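You operate a simulated robot arm through the tools that you are given. There is no shell and no other tool.

Carry out the task below with a simulated robot arm. There is one attempt and no reset: what you move stays moved.

## Task
Put things in order on the top of the teal bench. At the end: the red clip from the top of the teal bench is in the brown wooden tray; the wedge from the top of the teal bench stands on top of the white stand; the pink sponge from the top of the teal bench stands where the beige carton (marked "Brim tabs") stood; the purple pad from the top of the teal bench stands where the pink sponge stood; the beige carton from the top of the teal bench stands where the wedge stood; whatever was shut is shut again. Leave all else as you found it, and nothing knocked over.

It is judged by the outcome, as a careful person would: the job done as asked, and still so three seconds after it is handed in. It fails if anything else is knocked over, pushed out of place, dropped, spilled or broken.

## Robot
A 6-joint arm with a two-finger gripper, fixed in place. Base frame: the origin is on the floor under the middle of its stand, x ahead of it, y to its left, z up; the work surface is at about z = 0.84. Readings come in m, degrees, newtons and seconds.
With the tool pointing down near the work surface it reaches from about 0.12 to 0.68 m from the base axis. Its first joint turns from -66.0 to 66.0 degrees. Payload 2.45 kg.
The tool frame sits at the grasp point between the pads (the TCP): z along the fingers, y along the line on which they close. The tips reach 0.03 m beyond it. The gripper opens to 0.106 m; its body begins 0.079 m behind the TCP.
Orientation is that of the tool frame in the base frame, as a unit quaternion [x, y, z, w]. With the fingers straight down and closing along the base's y, the tool's x points along the base's -x, its y along +y and its z along -z.

## Interface
- The arm moves only by the tool apply_moves. Its argument "increments" is text: rows parted by semicolons, each of 7 numbers parted by spaces: the shift along the base's x, y, z in m, then the turn, a rotation vector about the base's x, y, z in degrees, then the finger opening in m, from 0 to 0.106. In form: dx dy dz wx wy wz claw; .... A call has 1 to 20 rows; each row is the pose to reach, as a shift and turn from the pose commanded when the call began. Each row takes 0.2 s and may step no farther than 0.05 m and 8.6 degrees from the row before; otherwise, or with a gripper value out of range, the whole call is refused. A pose out of reach is approached as far as the arm can. The call stops where the force on the tool passes 40 N (or 10 N more than at its start, if that is more) or the arm is blocked; 0.2 s more then pass. Each finger travels about 0.153 m/s and halts on what it meets, pressing with about 34 N; the grip force reading is that of the motor and also rises with nothing between the fingers. The clock runs only during rows and for 0.2 s after the last one: add rows that repeat a pose to give the fingers time. It gives the time, the measured TCP pose, the force on the tool (base axes), the opening and the grip force at its end, in the units of the frame above (readings bear some noise), with the torque about the TCP (base axes, N m) and any sound that the robot's microphone picked up, and new pictures: "show" is both (left out), scene, wrist or none.
- Cameras (640 x 400 px; columns grow to the right, rows downward): "scene" is fixed at [0.0668, 0.4351, 1.392]; the picture's right is [-0.56, -0.83, 0.00], its down [-0.57, 0.38, -0.73] and it looks along [0.61, -0.41, -0.68] (base axes); focal length 290 px, centre (320, 200). "wrist" rides on the gripper at [0.076, -0.002, -0.106] in the tool frame; the picture's right is [0.02, 1.00, 0.00], its down [-0.78, 0.02, -0.62] and it looks along [-0.62, 0.01, 0.78] (tool axes); focal length 247 px, centre (320, 200). There is no depth. A picture from a camera that has moved, and an enlarged one, comes with that camera's place and axes in the base frame and with its lens.
- zoom(camera, box): a new picture of the part [left, top, right, bottom] of that camera's present view, enlarged. The clock stands still meanwhile.
- job_done(): hands the job in; it is judged then, once.

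Places have to be worked out from the pictures, the camera data and where the tool is seen. Open the gripper and draw the arm clear of the work before you hand the job in, unless the task says otherwise.

The tools are called after "Emit:" as a command line: name --argument value ..., lists and objects as JSON in quotes. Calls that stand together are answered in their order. apply_moves: Moves the arm, as the interface text tells. Its arguments: {"type":"object","properties":{"increments":{"type":"string"},"show":{"type":"string","enum":["both","scene","wrist","none"]}},"required":["increments"]} The other tools are called the same way: zoom (camera, box) takes an enlarged picture of a part of a camera's view; job_done () hands the job in.

At the start:

```text
time_s: 0.0
tcp_pos: [0.2975, 0.0685, 1.1152]
ee_rot: [0.0, 1.0, 0.001, 0.0]
wrist_force: [0.1, 0.4, -0.6]
ft_torque: [0.02, 0.01, 0.0]
finger_gap: 0.1059
gripper_force: 0.0
```

scene: 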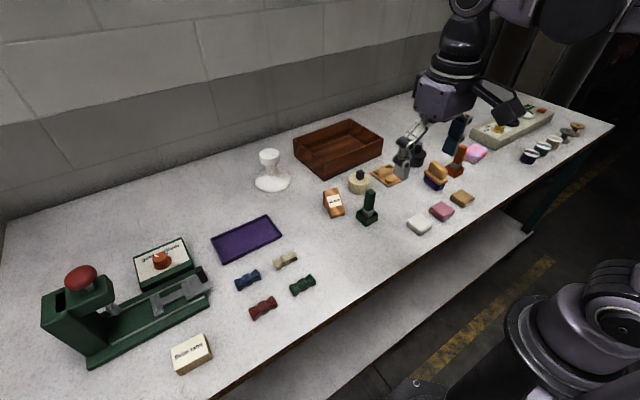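
wrist: 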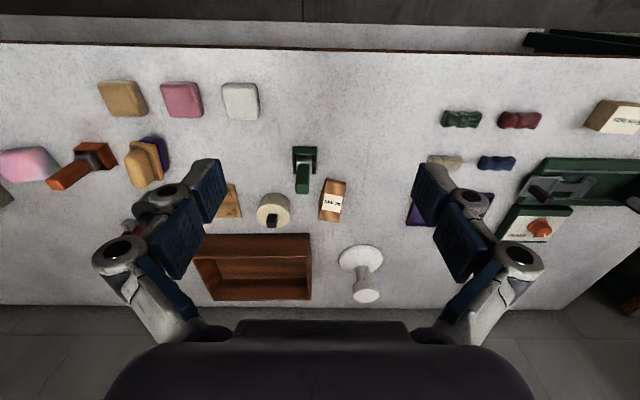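

The pictures show a crowded bench with many small items; I'll enlarge several regions to identify each object before moving.

Emit:
zoom --camera "scene" --box '[0, 220, 340, 400]'

Emit:
zoom --camera "scene" --box '[240, 110, 420, 230]'

Emit:
zoom --camera "scene" --box '[360, 80, 620, 240]'

Emit:
zoom --camera "wrist" --box '[0, 60, 320, 260]'

Emit:
zoom --camera "wrist" --box '[320, 60, 640, 260]'

```text
1.88 times, centred on (170, 310) of scene
camera zoom: at [0.0668, 0.4351, 1.392], right [-0.56, -0.83, 0.0], down [-0.57, 0.38, -0.73], along [0.61, -0.41, -0.68], focal length 546 px, centre (602, -7)
```

zoom: 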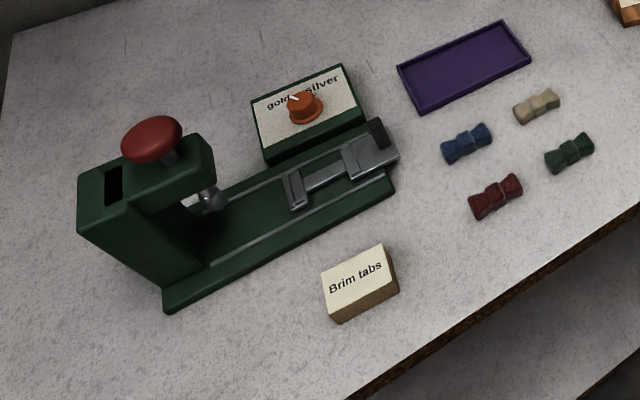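

```text
3.33 times, centred on (330, 170) of scene
camera zoom: at [0.0668, 0.4351, 1.392], right [-0.56, -0.83, 0.0], down [-0.57, 0.38, -0.73], along [0.61, -0.41, -0.68], focal length 967 px, centre (287, 300)
```

zoom: 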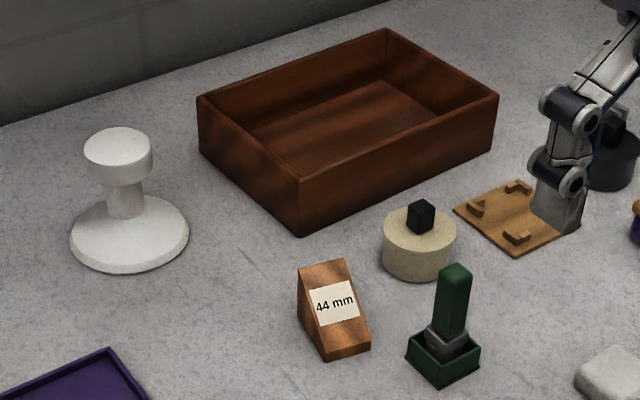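

```text
2.46 times, centred on (490, 160) of scene
camera zoom: at [0.0668, 0.4351, 1.392], right [-0.56, -0.83, 0.0], down [-0.57, 0.38, -0.73], along [0.61, -0.41, -0.68], focal length 714 px, centre (-98, 298)
```

zoom: 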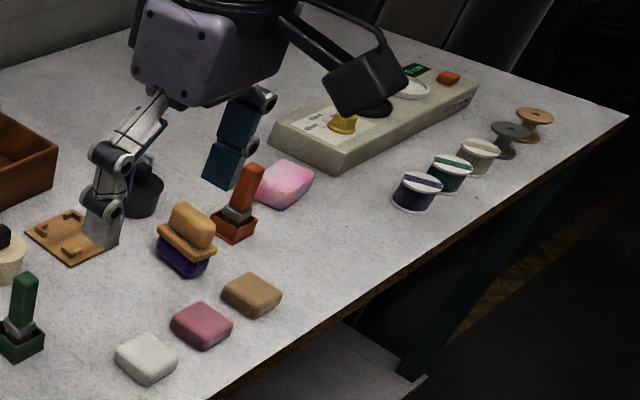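

```text
2.00 times, centred on (160, 160) of wrist
camera zoom: at [0.2206, 0.065, 1.2215], right [-0.02, 1.0, 0.0], down [0.78, 0.02, 0.62], along [0.62, 0.01, -0.78], focal length 494 px, centre (640, 280)
```

zoom: 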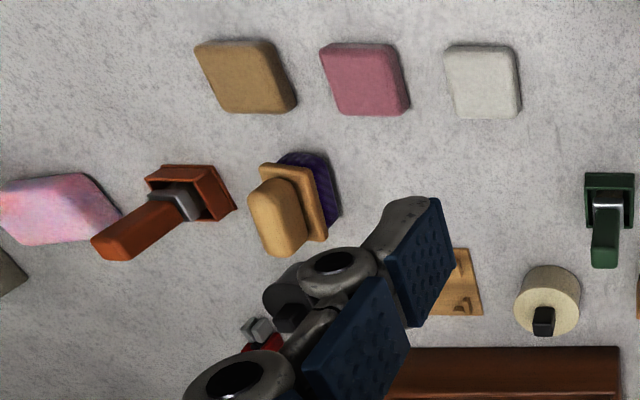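

```text
2.00 times, centred on (480, 160) of wrist
camera zoom: at [0.2206, 0.065, 1.2215], right [-0.02, 1.0, 0.0], down [0.78, 0.02, 0.62], along [0.62, 0.01, -0.78], focal length 494 px, centre (0, 280)
```

zoom: 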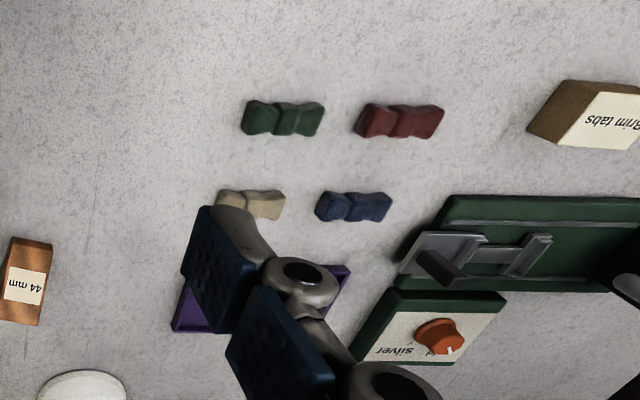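

The bow-tie shapes look like clips, and I see several pad/sponge candidates on the right, partly hidden by the arm. I'll swing the arm left at height to get a clear scene view of the middle/right side.

Emit:
apply_moves --increments "0 0.05 0 0 0 0 0.106; 0 0.1 0 0 0 0 0.106; 0 0.15 0 0 0 0 0.106; 0 0.2 0 0 0 0 0.106; 0 0.24 0 0 0 0 0.106; 0 0.24 0 0 0 0 0.106" --show "both"

```text
time_s: 1.4
tcp_pos: [0.2976, 0.308, 1.1155]
ee_rot: [0.0, 1.0, 0.0, -0.001]
wrist_force: [0.2, -0.7, -0.1]
ft_torque: [0.03, -0.03, -0.05]
finger_gap: 0.1059
gripper_force: 0.1
camera wrist: at [0.221, 0.3055, 1.2214], right [-0.02, 1.0, 0.0], down [0.78, 0.02, 0.62], along [0.62, 0.01, -0.78], focal length 247 px, centre (320, 200)
```

scene: 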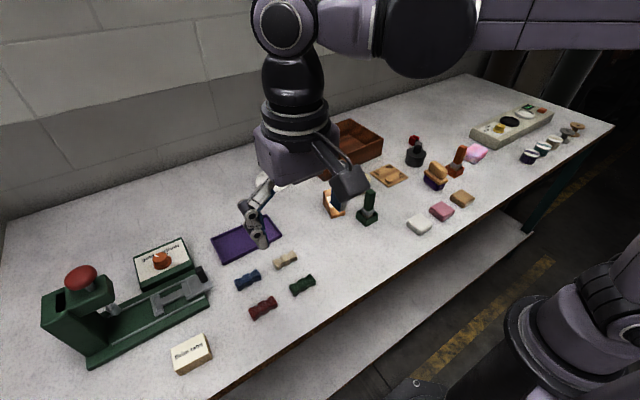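
wrist: 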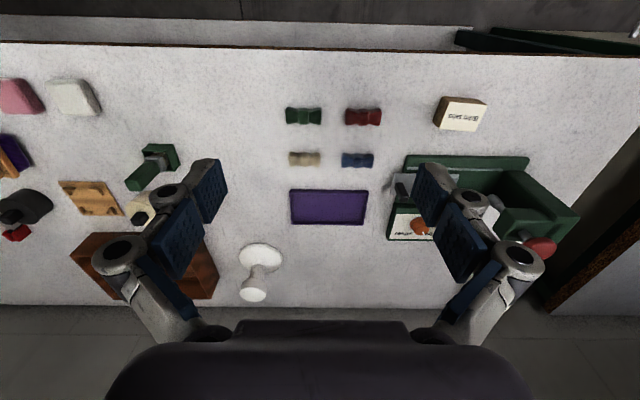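

Emit:
zoom --camera "scene" --box '[360, 120, 500, 240]'

Emit:
zoom --camera "scene" --box '[460, 90, 600, 180]'

Emit:
zoom --camera "wrist" --box '[260, 80, 580, 280]'

Emit:
zoom --camera "wrist" --box '[0, 60, 320, 300]'

```text
3.33 times, centred on (430, 180) of scene
camera zoom: at [0.0667, 0.4351, 1.392], right [-0.56, -0.83, 0.0], down [-0.57, 0.38, -0.73], along [0.61, -0.41, -0.68], focal length 967 px, centre (-47, 267)
```

zoom: 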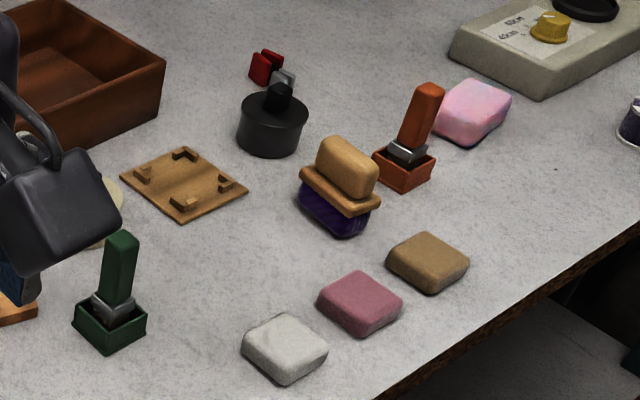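

```text
4.44 times, centred on (530, 135) of scene
camera zoom: at [0.0667, 0.4351, 1.392], right [-0.56, -0.83, 0.0], down [-0.57, 0.38, -0.73], along [0.61, -0.41, -0.68], focal length 1289 px, centre (-613, 489)
```

zoom: 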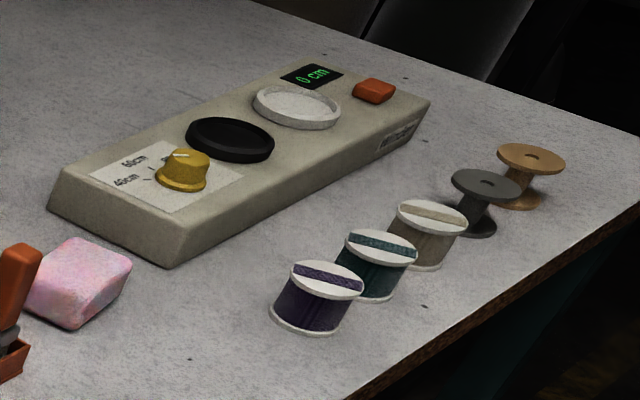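

```text
2.00 times, centred on (420, 180) of wrist
camera zoom: at [0.221, 0.3055, 1.2214], right [-0.02, 1.0, 0.0], down [0.78, 0.02, 0.62], along [0.62, 0.01, -0.78], focal length 494 px, centre (120, 240)
```

zoom: 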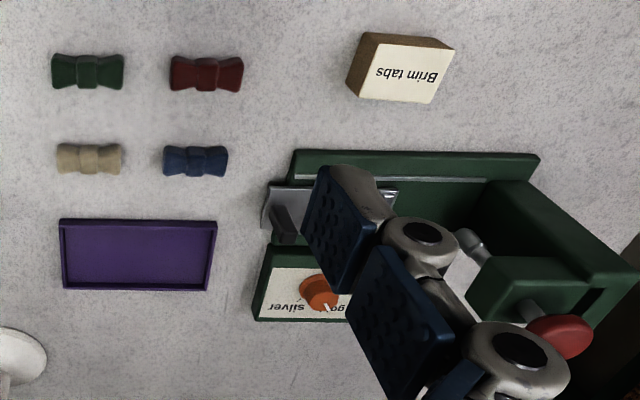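

```text
1.67 times, centred on (160, 180) of wrist
camera zoom: at [0.221, 0.3055, 1.2214], right [-0.02, 1.0, 0.0], down [0.78, 0.02, 0.62], along [0.62, 0.01, -0.78], focal length 412 px, centre (587, 233)
```

zoom: 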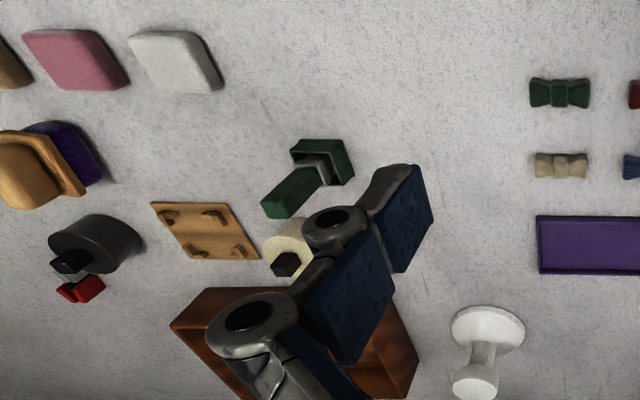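

The scene shows a red clip-like piece behind a black cylinder, and a tan/purple piece. I'll swing to the right side to see these from the wrist camera.

Emit:
apply_moves --increments "0 -0.05 0 0 0 0 0.106; 0 -0.1 0 0 0 0 0.106; 0 -0.15 0 0 0 0 0.106; 0 -0.2 0 0 0 0 0.106; 0 -0.25 0 0 0 0 0.106; 0 -0.3 0 0 0 0 0.106; 0 -0.35 0 0 0 0 0.106; 0 -0.4 0 0 0 0 0.106; 0 -0.45 0 0 0 0 0.106; 0 -0.5 0 0 0 0 0.106; 0 -0.55 0 0 0 0 0.106; 0 -0.55 0 0 0 0 0.106" --show "both"

```text
time_s: 4.0
tcp_pos: [0.2981, -0.2438, 1.1138]
ee_rot: [0.0, 1.0, 0.0, 0.0]
wrist_force: [0.2, -0.7, -0.9]
ft_torque: [-0.02, 0.02, 0.03]
finger_gap: 0.1059
gripper_force: 0.1
camera wrist: at [0.2203, -0.2452, 1.2203], right [-0.02, 1.0, 0.0], down [0.78, 0.02, 0.62], along [0.62, 0.01, -0.78], focal length 247 px, centre (320, 200)
```

scene: 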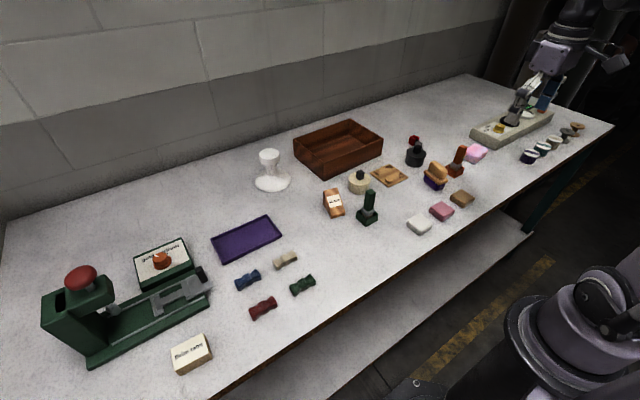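
wrist: 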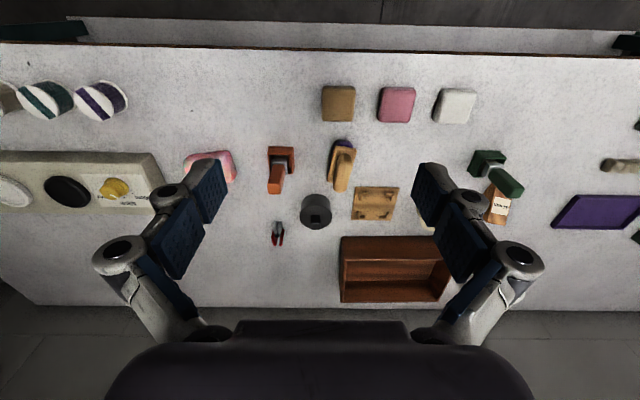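

Emit:
zoom --camera "scene" --box '[340, 120, 500, 240]'

Emit:
zoom --camera "wrist" --box '[220, 70, 440, 310]'

Emit:
zoom --camera "wrist" --box '[0, 70, 240, 230]'

Emit:
zoom --camera "scene" --box '[240, 110, 400, 230]'

Emit:
zoom --camera "scene" --box '[30, 230, 230, 390]'

```text
3.33 times, centred on (420, 180) of scene
camera zoom: at [0.0668, 0.435, 1.392], right [-0.56, -0.83, 0.0], down [-0.57, 0.38, -0.73], along [0.61, -0.41, -0.68], focal length 967 px, centre (-13, 267)
```

zoom: 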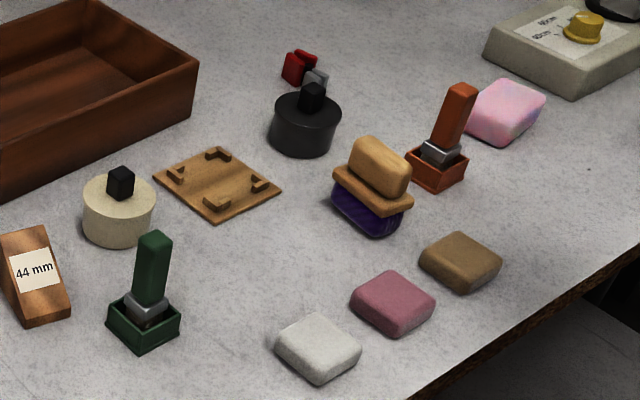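

```text
1.67 times, centred on (330, 190) of wrist
camera zoom: at [0.2203, -0.2452, 1.2203], right [-0.02, 1.0, 0.0], down [0.78, 0.02, 0.62], along [0.62, 0.01, -0.78], focal length 412 px, centre (303, 217)
```

zoom: 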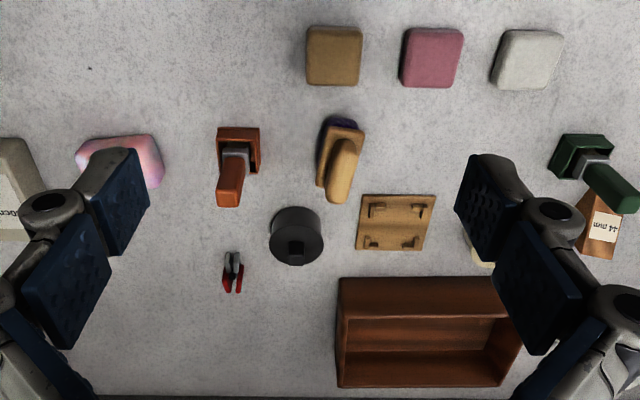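

```text
2.50 times, centred on (120, 150) of wrist
camera zoom: at [0.2203, -0.2452, 1.2203], right [-0.02, 1.0, 0.0], down [0.78, 0.02, 0.62], along [0.62, 0.01, -0.78], focal length 617 px, centre (820, 325)
```

zoom: 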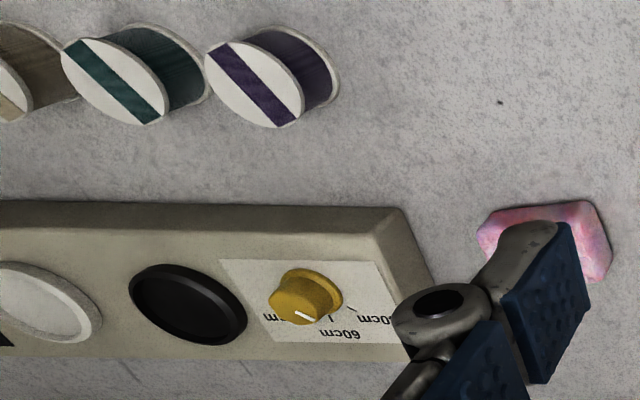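

```text
3.33 times, centred on (320, 170) of scene
camera zoom: at [0.0668, 0.435, 1.392], right [-0.56, -0.83, 0.0], down [-0.57, 0.38, -0.73], along [0.61, -0.41, -0.68], focal length 967 px, centre (320, 300)
```

zoom: 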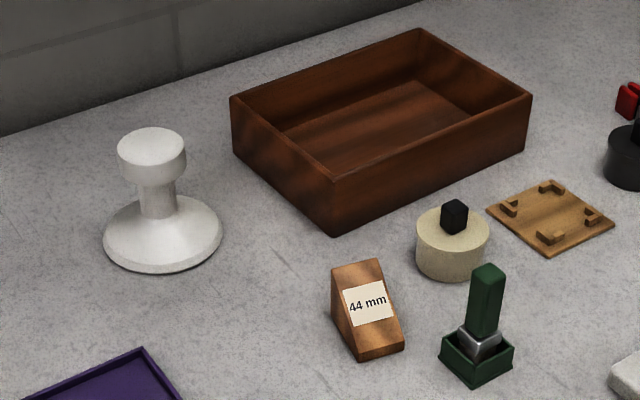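

```text
2.50 times, centred on (130, 310) of scene
camera zoom: at [0.0668, 0.435, 1.392], right [-0.56, -0.83, 0.0], down [-0.57, 0.38, -0.73], along [0.61, -0.41, -0.68], focal length 725 px, centre (795, -75)
```

zoom: 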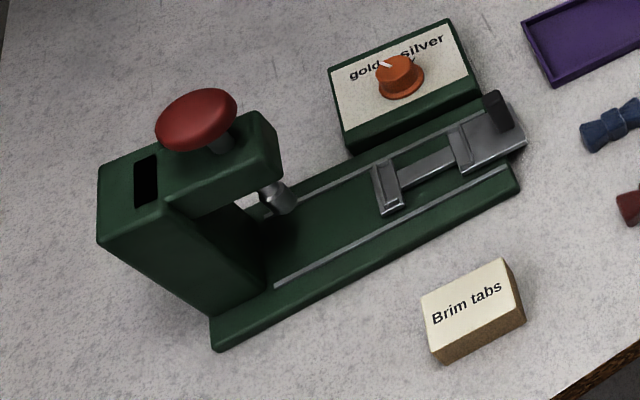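

The red clip (red handles, grey jaws) lies near the black cylinder; the pink candidates are the mauve block in the row of three and a mottled pink block near the grey machine. I'll take a close look at the mottled one first.

Emit:
apply_moves --increments "0.01 -0.04 -0.02 0 0 0 0.106; 0.02 -0.08 -0.04 0 0 0 0.106; 0.02 -0.12 -0.06 0 0 0 0.106; 0.02 -0.16 -0.08 0 0 0 0.106; 0.02 -0.20 -0.10 0 0 0 0.106; 0.02 -0.22 -0.11 0 0 0 0.106; 0.02 -0.22 -0.11 0 0 0 0.106" --show "wrist"

```text
time_s: 5.6
tcp_pos: [0.3175, -0.4616, 1.0054]
ee_rot: [0.001, 1.0, 0.0, 0.0]
wrist_force: [-0.1, 0.1, -0.2]
ft_torque: [-0.01, -0.01, 0.04]
finger_gap: 0.1059
gripper_force: 0.1
camera wrist: at [0.2397, -0.4651, 1.1116], right [-0.02, 1.0, 0.0], down [0.78, 0.02, 0.62], along [0.62, 0.01, -0.78], focal length 247 px, centre (320, 200)
```

wrist: 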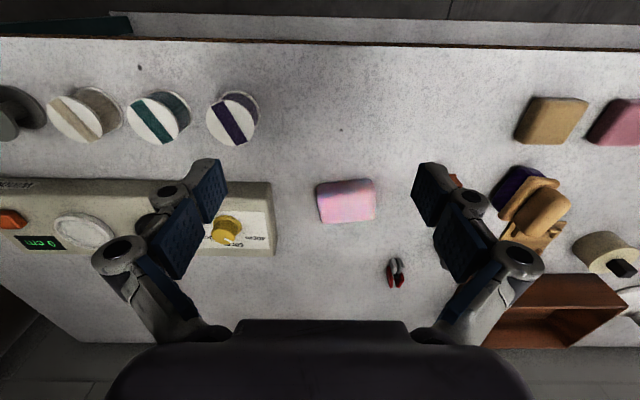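

Emit:
zoom --camera "wrist" --box '[290, 150, 420, 300]'

Emit:
zoom --camera "wrist" --box '[480, 80, 640, 260]'

```text
2.67 times, centred on (355, 225) of wrist
camera zoom: at [0.2397, -0.4651, 1.1116], right [-0.02, 1.0, 0.0], down [0.78, 0.02, 0.62], along [0.62, 0.01, -0.78], focal length 659 px, centre (227, 133)
```

zoom: 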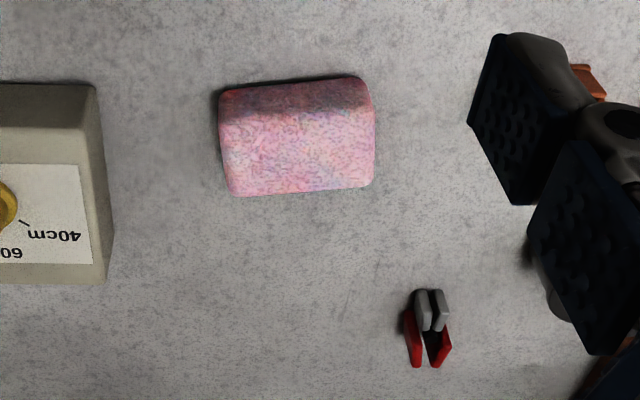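

```text
2.22 times, centred on (560, 170) of wrist
camera zoom: at [0.2397, -0.4651, 1.1116], right [-0.02, 1.0, 0.0], down [0.78, 0.02, 0.62], along [0.62, 0.01, -0.78], focal length 549 px, centre (-213, 267)
```

zoom: 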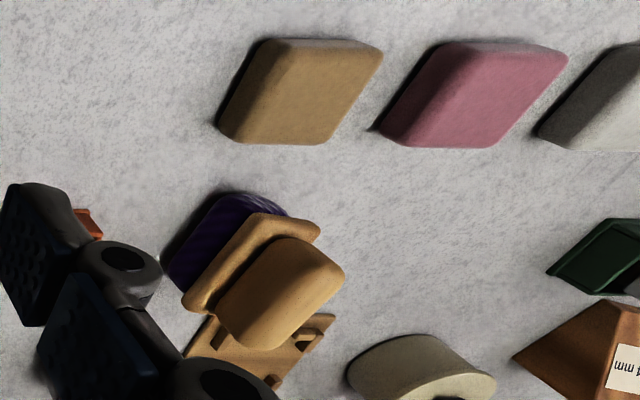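

The mottled pink block has a speckled sponge texture, so I take it as the pink sponge. Now I'll look closely at the tan/purple piece and the row of blocks to be sure of the "purple pad".

Emit:
apply_moves --increments "-0.01 0.05 0 0 0 0 0.106; -0.02 0.1 0 0 0 0 0.106; -0.03 0.15 0 0 0 0 0.106; -0.04 0.2 0 0 0 0 0.106; -0.05 0.245 0 0 0 0 0.106; -0.05 0.245 -0.03 0 0 0 0.106; -0.05 0.245 -0.03 0 0 0 0.106" --show "wrist"

```text
refused: row 1 steps farther than a row can; nothing moved
```

Emit:
apply_moves --increments "-0.01 0.045 0 0 0 0 0.106; -0.02 0.09 0 0 0 0 0.106; -0.03 0.135 0 0 0 0 0.106; -0.04 0.18 0 0 0 0 0.106; -0.05 0.22 0 0 0 0 0.106; -0.05 0.245 -0.03 0 0 0 0.106; -0.05 0.245 -0.03 0 0 0 0.106" --show "wrist"

```text
time_s: 7.2
tcp_pos: [0.2653, -0.2169, 0.9755]
ee_rot: [0.0, 1.0, 0.0, 0.0]
wrist_force: [-1.5, -0.2, 0.8]
ft_torque: [0.04, -0.01, -0.02]
finger_gap: 0.1058
gripper_force: 0.0
camera wrist: at [0.1896, -0.2194, 1.082], right [-0.02, 1.0, 0.0], down [0.78, 0.02, 0.62], along [0.62, 0.01, -0.78], focal length 247 px, centre (320, 200)
```

wrist: 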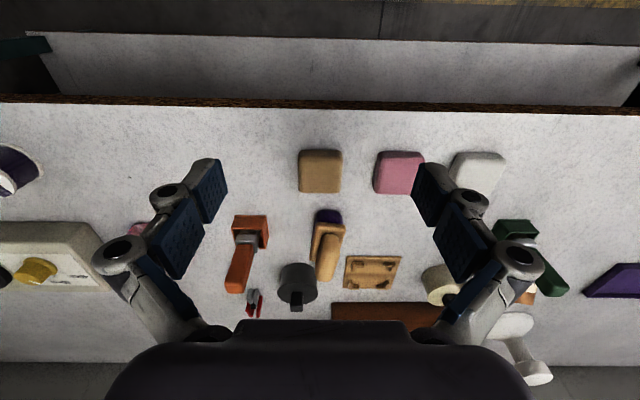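

Emit:
zoom --camera "wrist" --box '[220, 140, 420, 320]'

Emit:
zoom --camera "scene" --box '[410, 150, 460, 200]'

Emit:
zoom --camera "scene" --box '[400, 180, 480, 240]'

Emit:
zoom --camera "scene" --box '[450, 130, 510, 175]'

```text
2.22 times, centred on (320, 230) of wrist
camera zoom: at [0.1896, -0.2194, 1.082], right [-0.02, 1.0, 0.0], down [0.78, 0.02, 0.62], along [0.62, 0.01, -0.78], focal length 549 px, centre (320, 133)
```

zoom: 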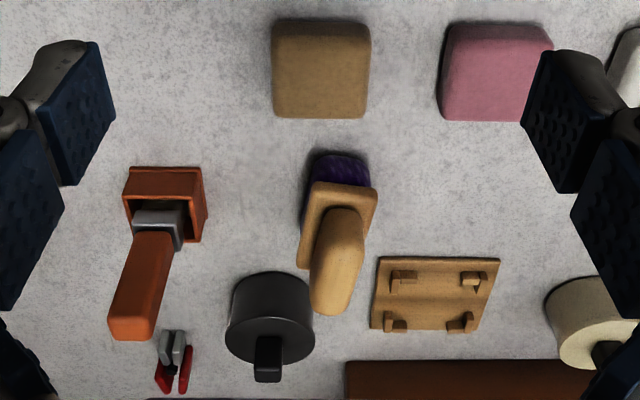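

```text
8.00 times, centred on (435, 175) of scene
camera zoom: at [0.0668, 0.4351, 1.392], right [-0.56, -0.83, 0.0], down [-0.57, 0.38, -0.73], along [0.61, -0.41, -0.68], focal length 2320 px, centre (-600, 400)
```

zoom: 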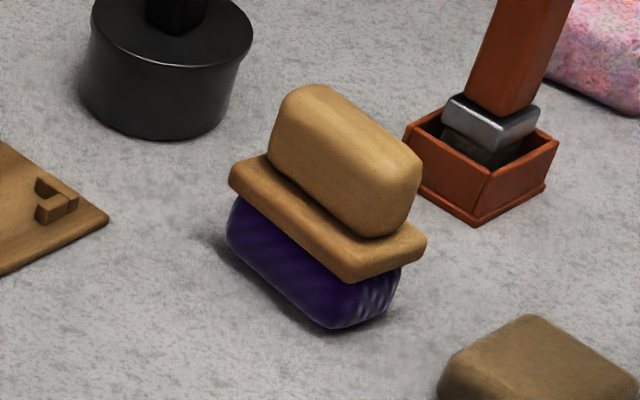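

```text
6.67 times, centred on (440, 210) of scene
camera zoom: at [0.0668, 0.4351, 1.392], right [-0.56, -0.83, 0.0], down [-0.57, 0.38, -0.73], along [0.61, -0.41, -0.68], focal length 1934 px, centre (-480, 133)
```

zoom: 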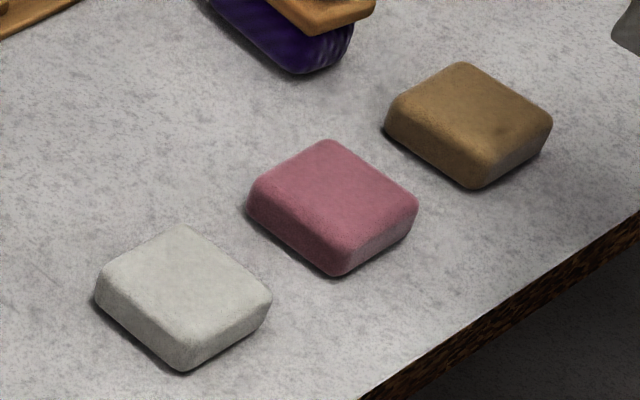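

```text
8.89 times, centred on (480, 152) of scene
camera zoom: at [0.0668, 0.4351, 1.392], right [-0.56, -0.83, 0.0], down [-0.57, 0.38, -0.73], along [0.61, -0.41, -0.68], focal length 2578 px, centre (-1102, 622)
```

zoom: 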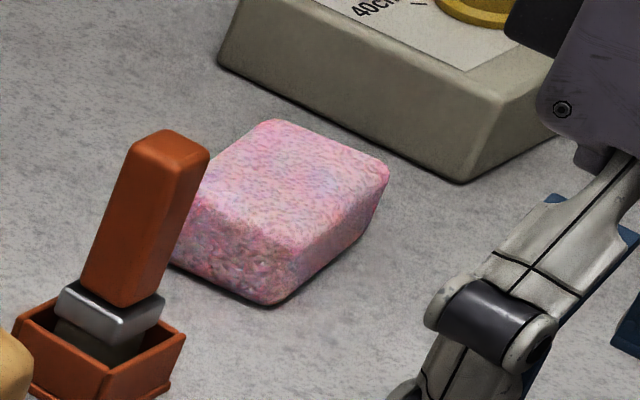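

I'm now confident: mottled block = pink sponge, purple-soled wooden-handled piece = purple pad, small red-handled clip at about (0.615,-0.33). Next I move in to view the wedge and stand closely for measurement.

Emit:
apply_moves --increments "0.01 0.03 0.03 0 0 0 0.106; 0.02 0.07 0.04 0 0 0 0.106; 0.03 0.115 0.04 0 0 0 0.106; 0.04 0.16 0.04 0 0 0 0.106; 0.05 0.205 0.04 0 0 0 0.106; 0.06 0.25 0.04 0 0 0 0.106; 0.07 0.29 0.04 0 0 0 0.106; 0.08 0.31 0.03 0 0 0 0.106; 0.08 0.31 0.03 0 0 0 0.106" --show "both"

```text
time_s: 9.2
tcp_pos: [0.3482, 0.0918, 1.0046]
ee_rot: [0.001, 1.0, 0.0, 0.0]
wrist_force: [-1.2, 0.4, -0.5]
ft_torque: [0.0, -0.02, 0.0]
finger_gap: 0.106
gripper_force: 0.1
camera wrist: at [0.271, 0.09, 1.1111], right [-0.02, 1.0, 0.0], down [0.78, 0.02, 0.62], along [0.62, 0.01, -0.78], focal length 247 px, centre (320, 200)
```

scene: 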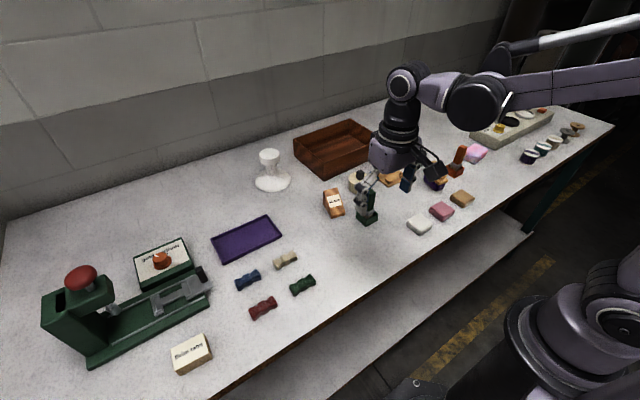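
wrist: 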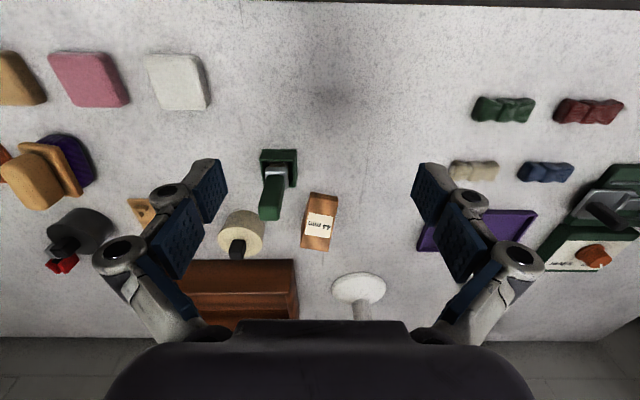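

Emit:
zoom --camera "wrist" --box '[250, 140, 410, 320]'

Emit:
zoom --camera "scene" --box '[310, 170, 390, 230]'

```text
2.22 times, centred on (330, 230) of wrist
camera zoom: at [0.271, 0.09, 1.1111], right [-0.02, 1.0, 0.0], down [0.78, 0.02, 0.62], along [0.62, 0.01, -0.78], focal length 549 px, centre (298, 133)
```

zoom: 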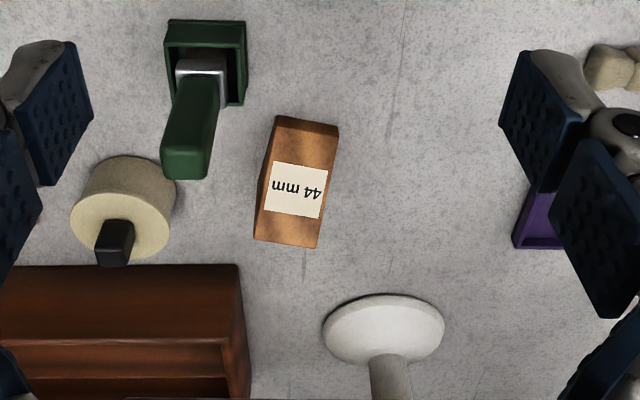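

```text
6.67 times, centred on (350, 200) of scene
camera zoom: at [0.0668, 0.4351, 1.392], right [-0.56, -0.83, 0.0], down [-0.57, 0.38, -0.73], along [0.61, -0.41, -0.68], focal length 1934 px, centre (120, 200)
```

zoom: 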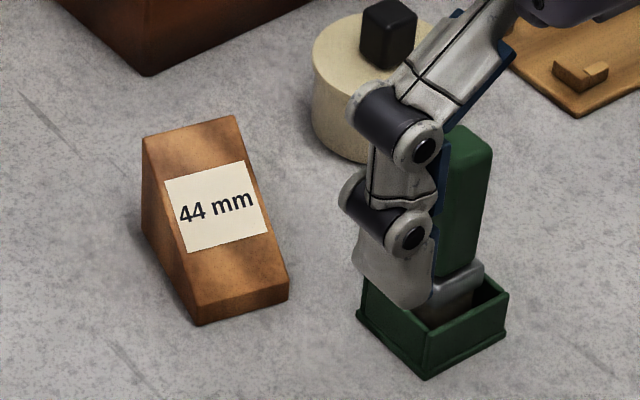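

The wedge measures roughly 0.058 long × 0.039 wide × 0.05 tall, base centre ≈(0.506,0.094), yaw ≈-11.5°; the stand is at ≈(0.70,0.174) with its top at z≈0.945. I'll test whether a 20° tilted tool can reach above the stand, staying high.

Emit:
apply_moves --increments "0.045 0.01 0.01 0 0 0 0.106; 0.09 0.02 0.02 0 0 0 0.106; 0.135 0.03 0.03 0 -4 0 0.106; 0.18 0.04 0.04 0 -8 0 0.106; 0.225 0.05 0.05 0 -12 0 0.106; 0.27 0.06 0.06 0 -16 0 0.106; 0.315 0.07 0.06 0 -20 0 0.106; 0.35 0.08 0.06 0 -20 0 0.106; 0.35 0.08 0.06 0 -20 0 0.106" --show "both"

```text
time_s: 11.2
tcp_pos: [0.6958, 0.173, 1.0649]
ee_rot: [0.0, 0.985, 0.0, 0.174]
wrist_force: [0.5, 0.6, 0.0]
ft_torque: [-0.03, -0.01, 0.0]
finger_gap: 0.1062
gripper_force: 0.0
camera wrist: at [0.5874, 0.1703, 1.1385], right [-0.02, 1.0, -0.01], down [0.52, 0.02, 0.85], along [0.85, 0.01, -0.52], focal length 247 px, centre (320, 200)
```

scene: 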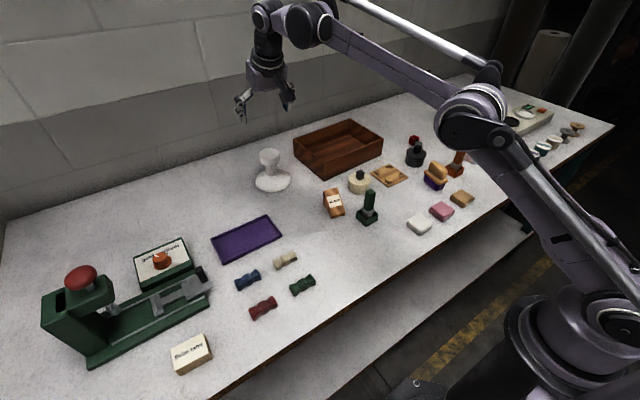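
wrist: 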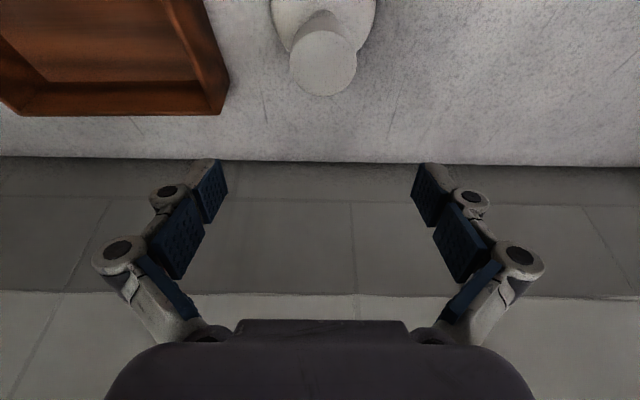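

The tilted tool reaches above the stand fine; from this view the stand top centre is ≈(0.6975,0.175). I test the descent to z≈0.985 with the open fingers straddling well clear of the disc.

Emit:
apply_moves --increments "0 0 -0.03 0 0 0 0.106; 0 0 -0.06 0 0 0 0.106; 0 0 -0.08 0 0 0 0.106; 0 0 -0.08 0 0 0 0.106" --show "both"

```text
time_s: 12.2
tcp_pos: [0.6974, 0.1721, 0.9855]
ee_rot: [0.0, 0.985, 0.0, 0.174]
wrist_force: [-0.6, -0.1, -0.2]
ft_torque: [0.01, 0.02, -0.01]
finger_gap: 0.1061
gripper_force: 0.1
camera wrist: at [0.5881, 0.1699, 1.0589], right [-0.02, 1.0, -0.01], down [0.52, 0.02, 0.85], along [0.85, 0.01, -0.52], focal length 247 px, centre (320, 200)
```

scene: 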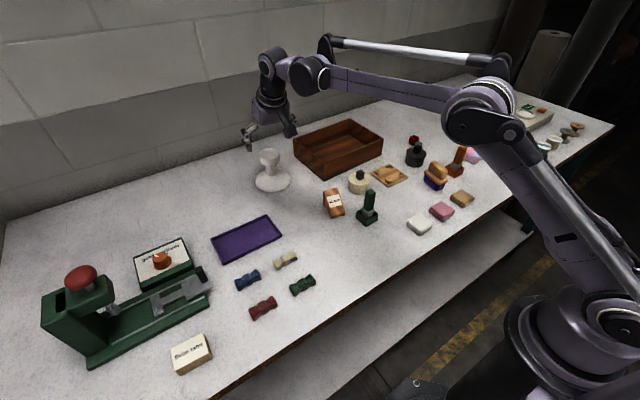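
wrist: 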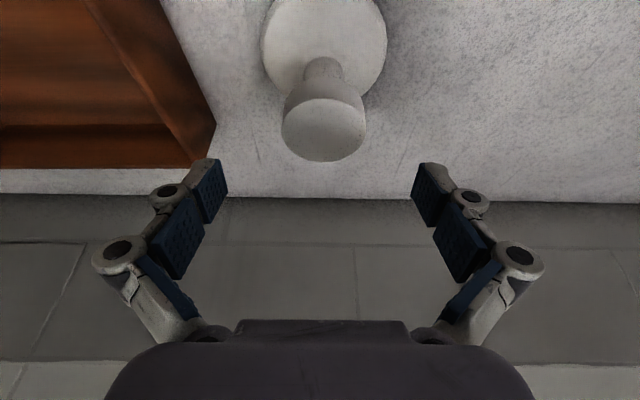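

Emit:
zoom --camera "wrist" --box '[240, 0, 400, 180]'

Emit:
zoom --camera "scene" --box '[240, 120, 310, 200]'

```text
2.22 times, centred on (320, 90) of wrist
camera zoom: at [0.5881, 0.1699, 1.0589], right [-0.02, 1.0, -0.01], down [0.52, 0.02, 0.85], along [0.85, 0.01, -0.52], focal length 549 px, centre (320, 444)
```

zoom: 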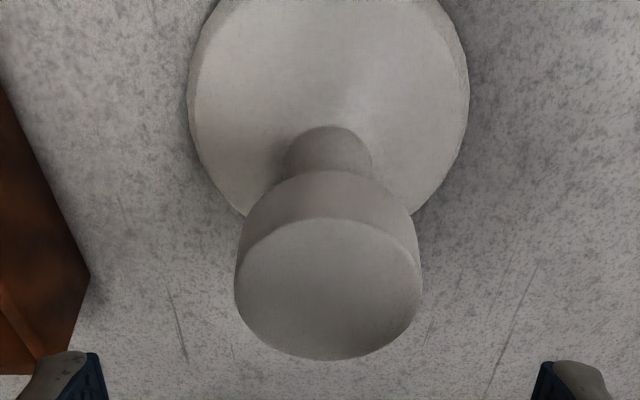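

```text
5.00 times, centred on (275, 160) of scene
camera zoom: at [0.0668, 0.4351, 1.392], right [-0.56, -0.83, 0.0], down [-0.57, 0.38, -0.73], along [0.61, -0.41, -0.68], focal length 1450 px, centre (545, 400)
```

zoom: 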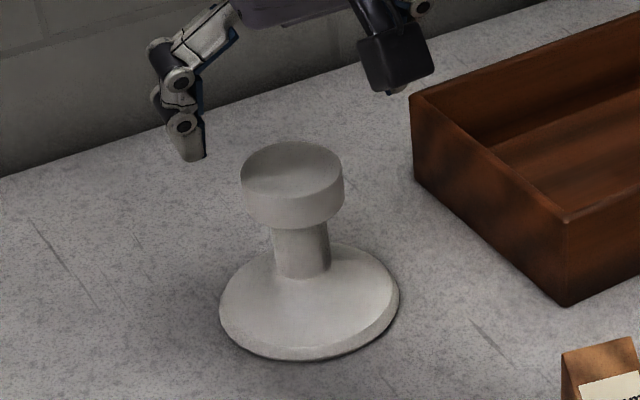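

The arm reaches the stand with this 20° tilt, so I'll use that tilt both for gripping the wedge and for placing it. I move back above the wedge, yaw to match it, and narrow the fingers.

Emit:
apply_moves --increments "0 0 0.045 0 0 0 0.106; -0.04 -0.02 0.065 0 0 -3 0.106; -0.085 -0.04 0.065 0 0 -6 0.1; -0.13 -0.06 0.06 0 0 -9 0.08; -0.165 -0.075 0.03 0 0 -11.5 0.065; -0.181 -0.08 0.01 0 0 -11.5 0.065; -0.181 -0.08 0.01 0 0 -11.5 0.065" --show "both"

```text
time_s: 13.8
tcp_pos: [0.5141, 0.0919, 0.9956]
ee_rot: [0.1, 0.98, -0.017, 0.173]
wrist_force: [-0.4, -0.1, 0.3]
ft_torque: [-0.01, 0.03, -0.01]
finger_gap: 0.065
gripper_force: 0.0
camera wrist: at [0.4088, 0.1106, 1.0691], right [0.18, 0.98, -0.01], down [0.52, -0.09, 0.85], along [0.84, -0.16, -0.52], focal length 247 px, centre (320, 200)
```

scene: 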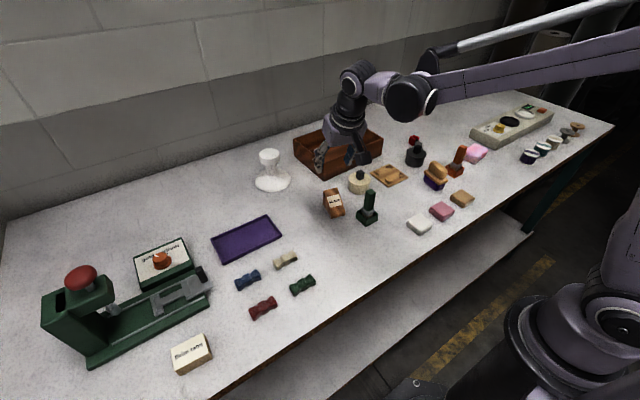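
wrist: 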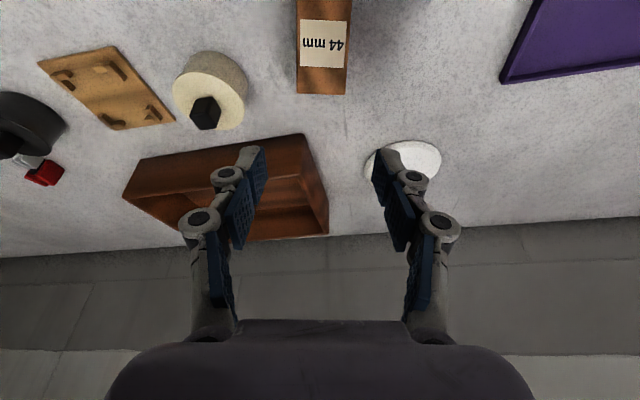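

The wedge's edges look parallel and centred between the fingers. I descend straight to TCP z≈0.877 and check before closing.

Emit:
apply_moves --increments "0.001 0 -0.04 0 0 0 0.065; 0.002 0 -0.08 0 0 0 0.065; 0.002 0 -0.105 0 0 0 0.065; 0.002 0 -0.118 0 0 0 0.065; 0.002 0 -0.118 0 0 0 0.065" --show "both"

```text
time_s: 15.0
tcp_pos: [0.5187, 0.0914, 0.8772]
ee_rot: [0.099, 0.98, -0.016, 0.172]
wrist_force: [0.3, -0.5, 0.2]
ft_torque: [0.02, -0.01, 0.04]
finger_gap: 0.065
gripper_force: 0.0
camera wrist: at [0.4111, 0.1112, 0.9507], right [0.18, 0.98, -0.01], down [0.52, -0.09, 0.85], along [0.84, -0.16, -0.52], focal length 247 px, centre (320, 200)
```

scene: 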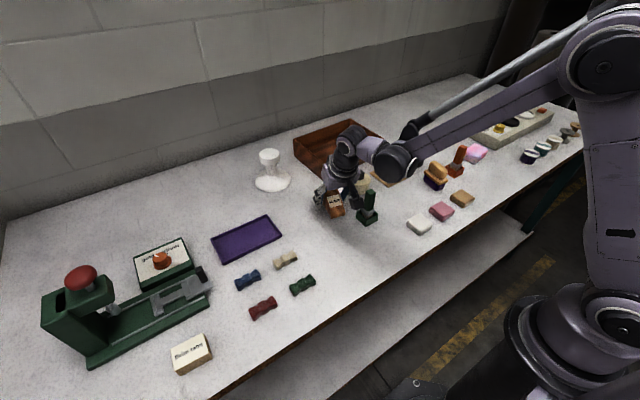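
wrist: 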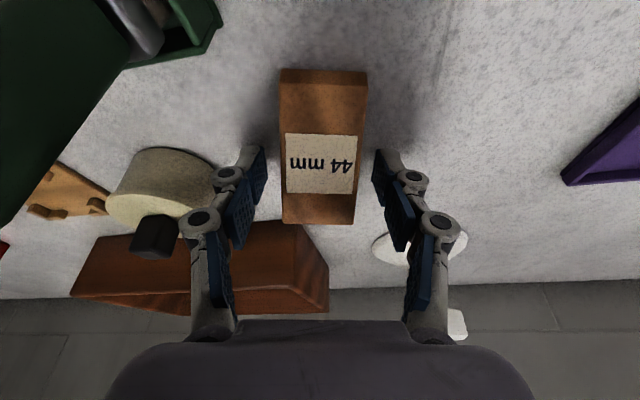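

Fingers straddle the wedge with clearance from the cylinder. I close on it.

Emit:
apply_moves --increments "0 0 0 0 0 0 0.045; 0 0 0 0 0 0 0.03; 0 0 0 0 0 0 0.03; 0 0 0 0 0 0 0.03" --show "wrist"

```text
time_s: 16.0
tcp_pos: [0.5184, 0.0919, 0.877]
ee_rot: [0.098, 0.98, -0.016, 0.173]
wrist_force: [0.4, 1.1, 1.9]
ft_torque: [0.04, -0.05, 0.02]
finger_gap: 0.039
gripper_force: 34.2
camera wrist: at [0.4112, 0.1112, 0.951], right [0.18, 0.98, -0.01], down [0.52, -0.09, 0.85], along [0.84, -0.16, -0.52], focal length 247 px, centre (320, 200)
```

wrist: 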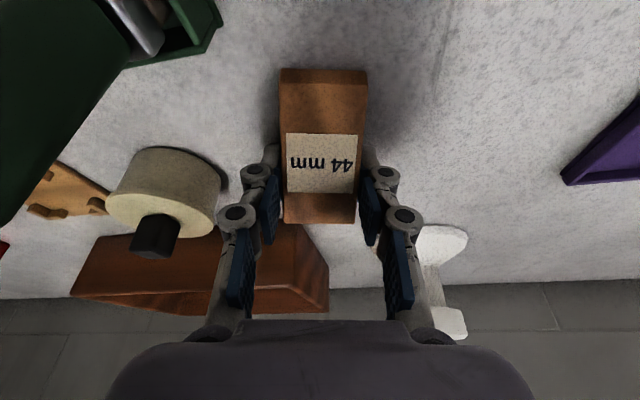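

The grip holds at 0.039 m. I lift straight up.

Emit:
apply_moves --increments "0 0 0.02 0 0 0 0.03; 0 0 0.05 0 0 0 0.03; 0 0 0.09 0 0 0 0.03; 0 0 0.13 0 0 0 0.03; 0 0 0.15 0 0 0 0.03; 0 0 0.15 0 0 0 0.03" --show "both"

```text
time_s: 17.4
tcp_pos: [0.5175, 0.0927, 1.0264]
ee_rot: [0.098, 0.98, -0.016, 0.173]
wrist_force: [0.6, 0.2, -0.7]
ft_torque: [0.0, -0.04, 0.01]
finger_gap: 0.0388
gripper_force: 33.9
camera wrist: at [0.4114, 0.1115, 1.1007], right [0.18, 0.98, -0.01], down [0.52, -0.09, 0.85], along [0.84, -0.16, -0.52], focal length 247 px, centre (320, 200)
```

scene: 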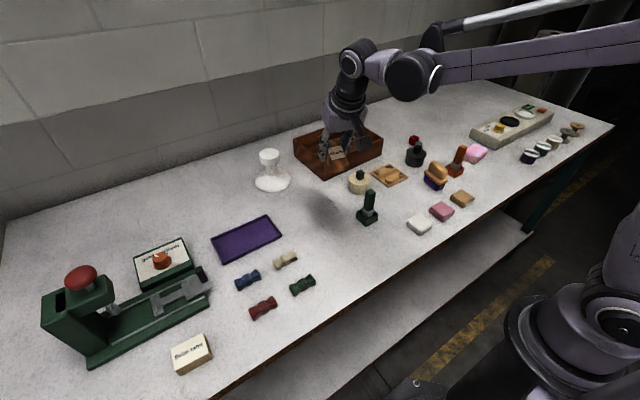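
wrist: 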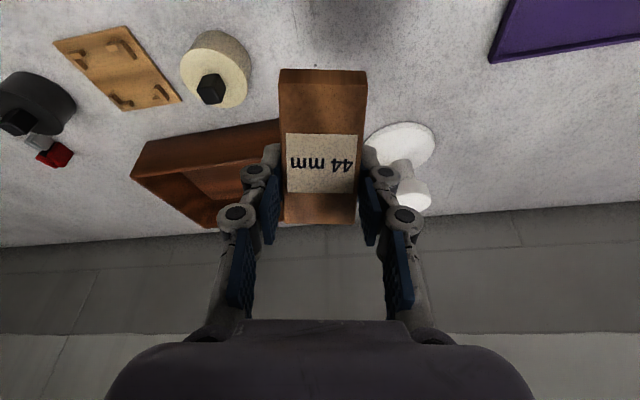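

The wedge is held upright. I carry it to above the stand at z≈1.05, turning yaw back by +11.5°.

Emit:
apply_moves --increments "0.03 0.015 0.02 0 0 2 0.03; 0.07 0.03 0.03 0 0 4 0.03; 0.11 0.05 0.03 0 0 6 0.03; 0.15 0.07 0.03 0 0 8.5 0.03; 0.18 0.082 0.03 0 0 11.5 0.03; 0.1925 0.083 0.03 0 0 11.5 0.03; 0.1925 0.083 0.03 0 0 11.5 0.03" --show "both"

```text
time_s: 19.0
tcp_pos: [0.7075, 0.1747, 1.0545]
ee_rot: [0.0, 0.985, 0.001, 0.173]
wrist_force: [-0.6, 0.0, -0.9]
ft_torque: [0.03, 0.02, 0.0]
finger_gap: 0.0388
gripper_force: 34.7
out of reach, approached as far as the arm can: row 6, 7
camera wrist: at [0.5991, 0.1723, 1.1289], right [-0.02, 1.0, -0.01], down [0.52, 0.02, 0.85], along [0.85, 0.01, -0.52], focal length 247 px, centre (320, 200)
```

scene: 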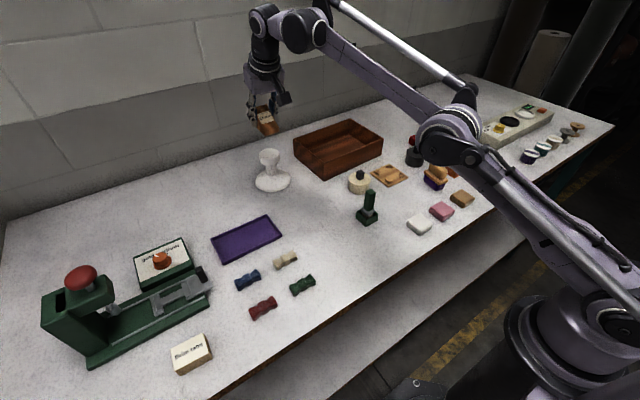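
wrist: 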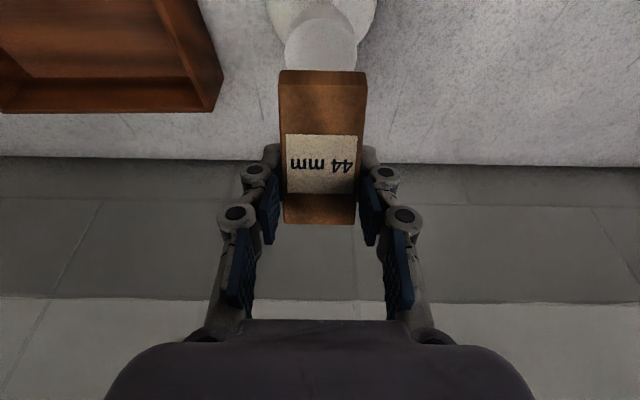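

Slightly out of reach at x=0.711, but at x≈0.7075 the wedge's centre of mass sits over the stand's centre, which is fine. I lower to z≈0.99 and check in both pictures.

Emit:
apply_moves --increments "-0.003 0 -0.02 0 0 0 0.03; -0.003 0 -0.04 0 0 0 0.03; -0.003 0 -0.06 0 0 0 0.03; -0.003 0 -0.064 0 0 0 0.03; -0.003 0 -0.064 0 0 0 0.03" --show "both"

Emit:
zoom --camera "scene" --box '[230, 110, 310, 200]'

```text
time_s: 20.2
tcp_pos: [0.7047, 0.1744, 0.9912]
ee_rot: [0.0, 0.985, 0.001, 0.174]
wrist_force: [1.1, 0.1, -0.4]
ft_torque: [-0.01, 0.01, 0.02]
finger_gap: 0.0388
gripper_force: 34.5
camera wrist: at [0.5959, 0.1724, 1.0651], right [-0.02, 1.0, -0.01], down [0.52, 0.02, 0.85], along [0.85, 0.01, -0.52], focal length 247 px, centre (320, 200)
```

scene: 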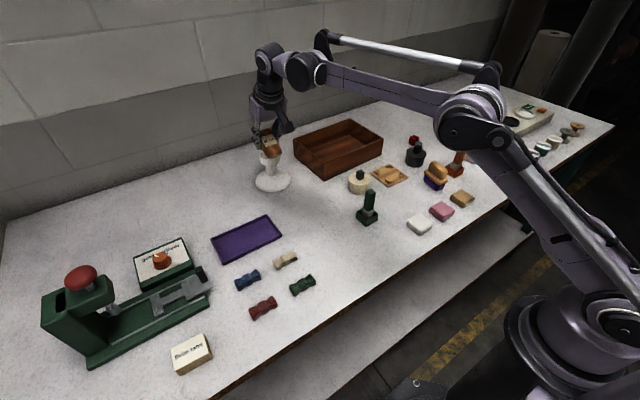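
wrist: 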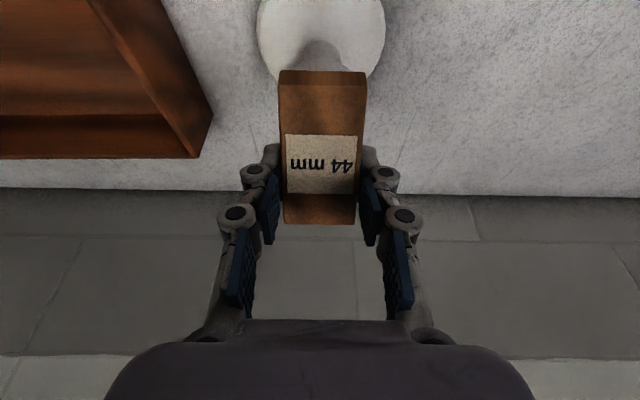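

```text
4.44 times, centred on (270, 155) of scene
camera zoom: at [0.0668, 0.4351, 1.392], right [-0.56, -0.83, 0.0], down [-0.57, 0.38, -0.73], along [0.61, -0.41, -0.68], focal length 1289 px, centre (542, 400)
```

zoom: 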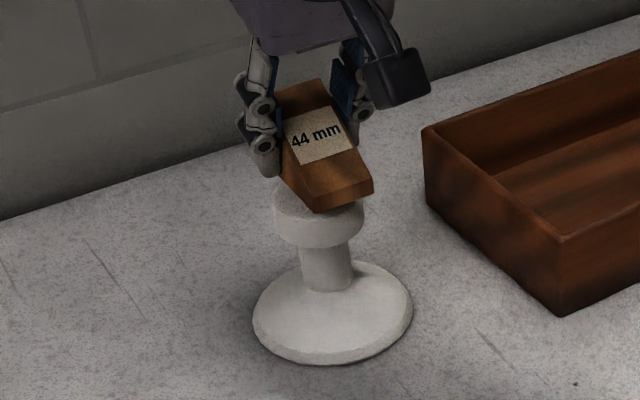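

The wedge hovers properly over the disc. I lower in small steps watching the force.

Emit:
apply_moves --increments "0 0 -0.004 0 0 0 0.03; 0 0 -0.008 0 0 0 0.03; 0 0 -0.008 0 0 0 0.03" --show "none"

```text
time_s: 21.0
tcp_pos: [0.7058, 0.1748, 0.9838]
ee_rot: [0.0, 0.985, 0.0, 0.174]
wrist_force: [0.7, -0.3, -0.1]
ft_torque: [-0.02, -0.01, 0.01]
finger_gap: 0.0389
gripper_force: 34.1
```

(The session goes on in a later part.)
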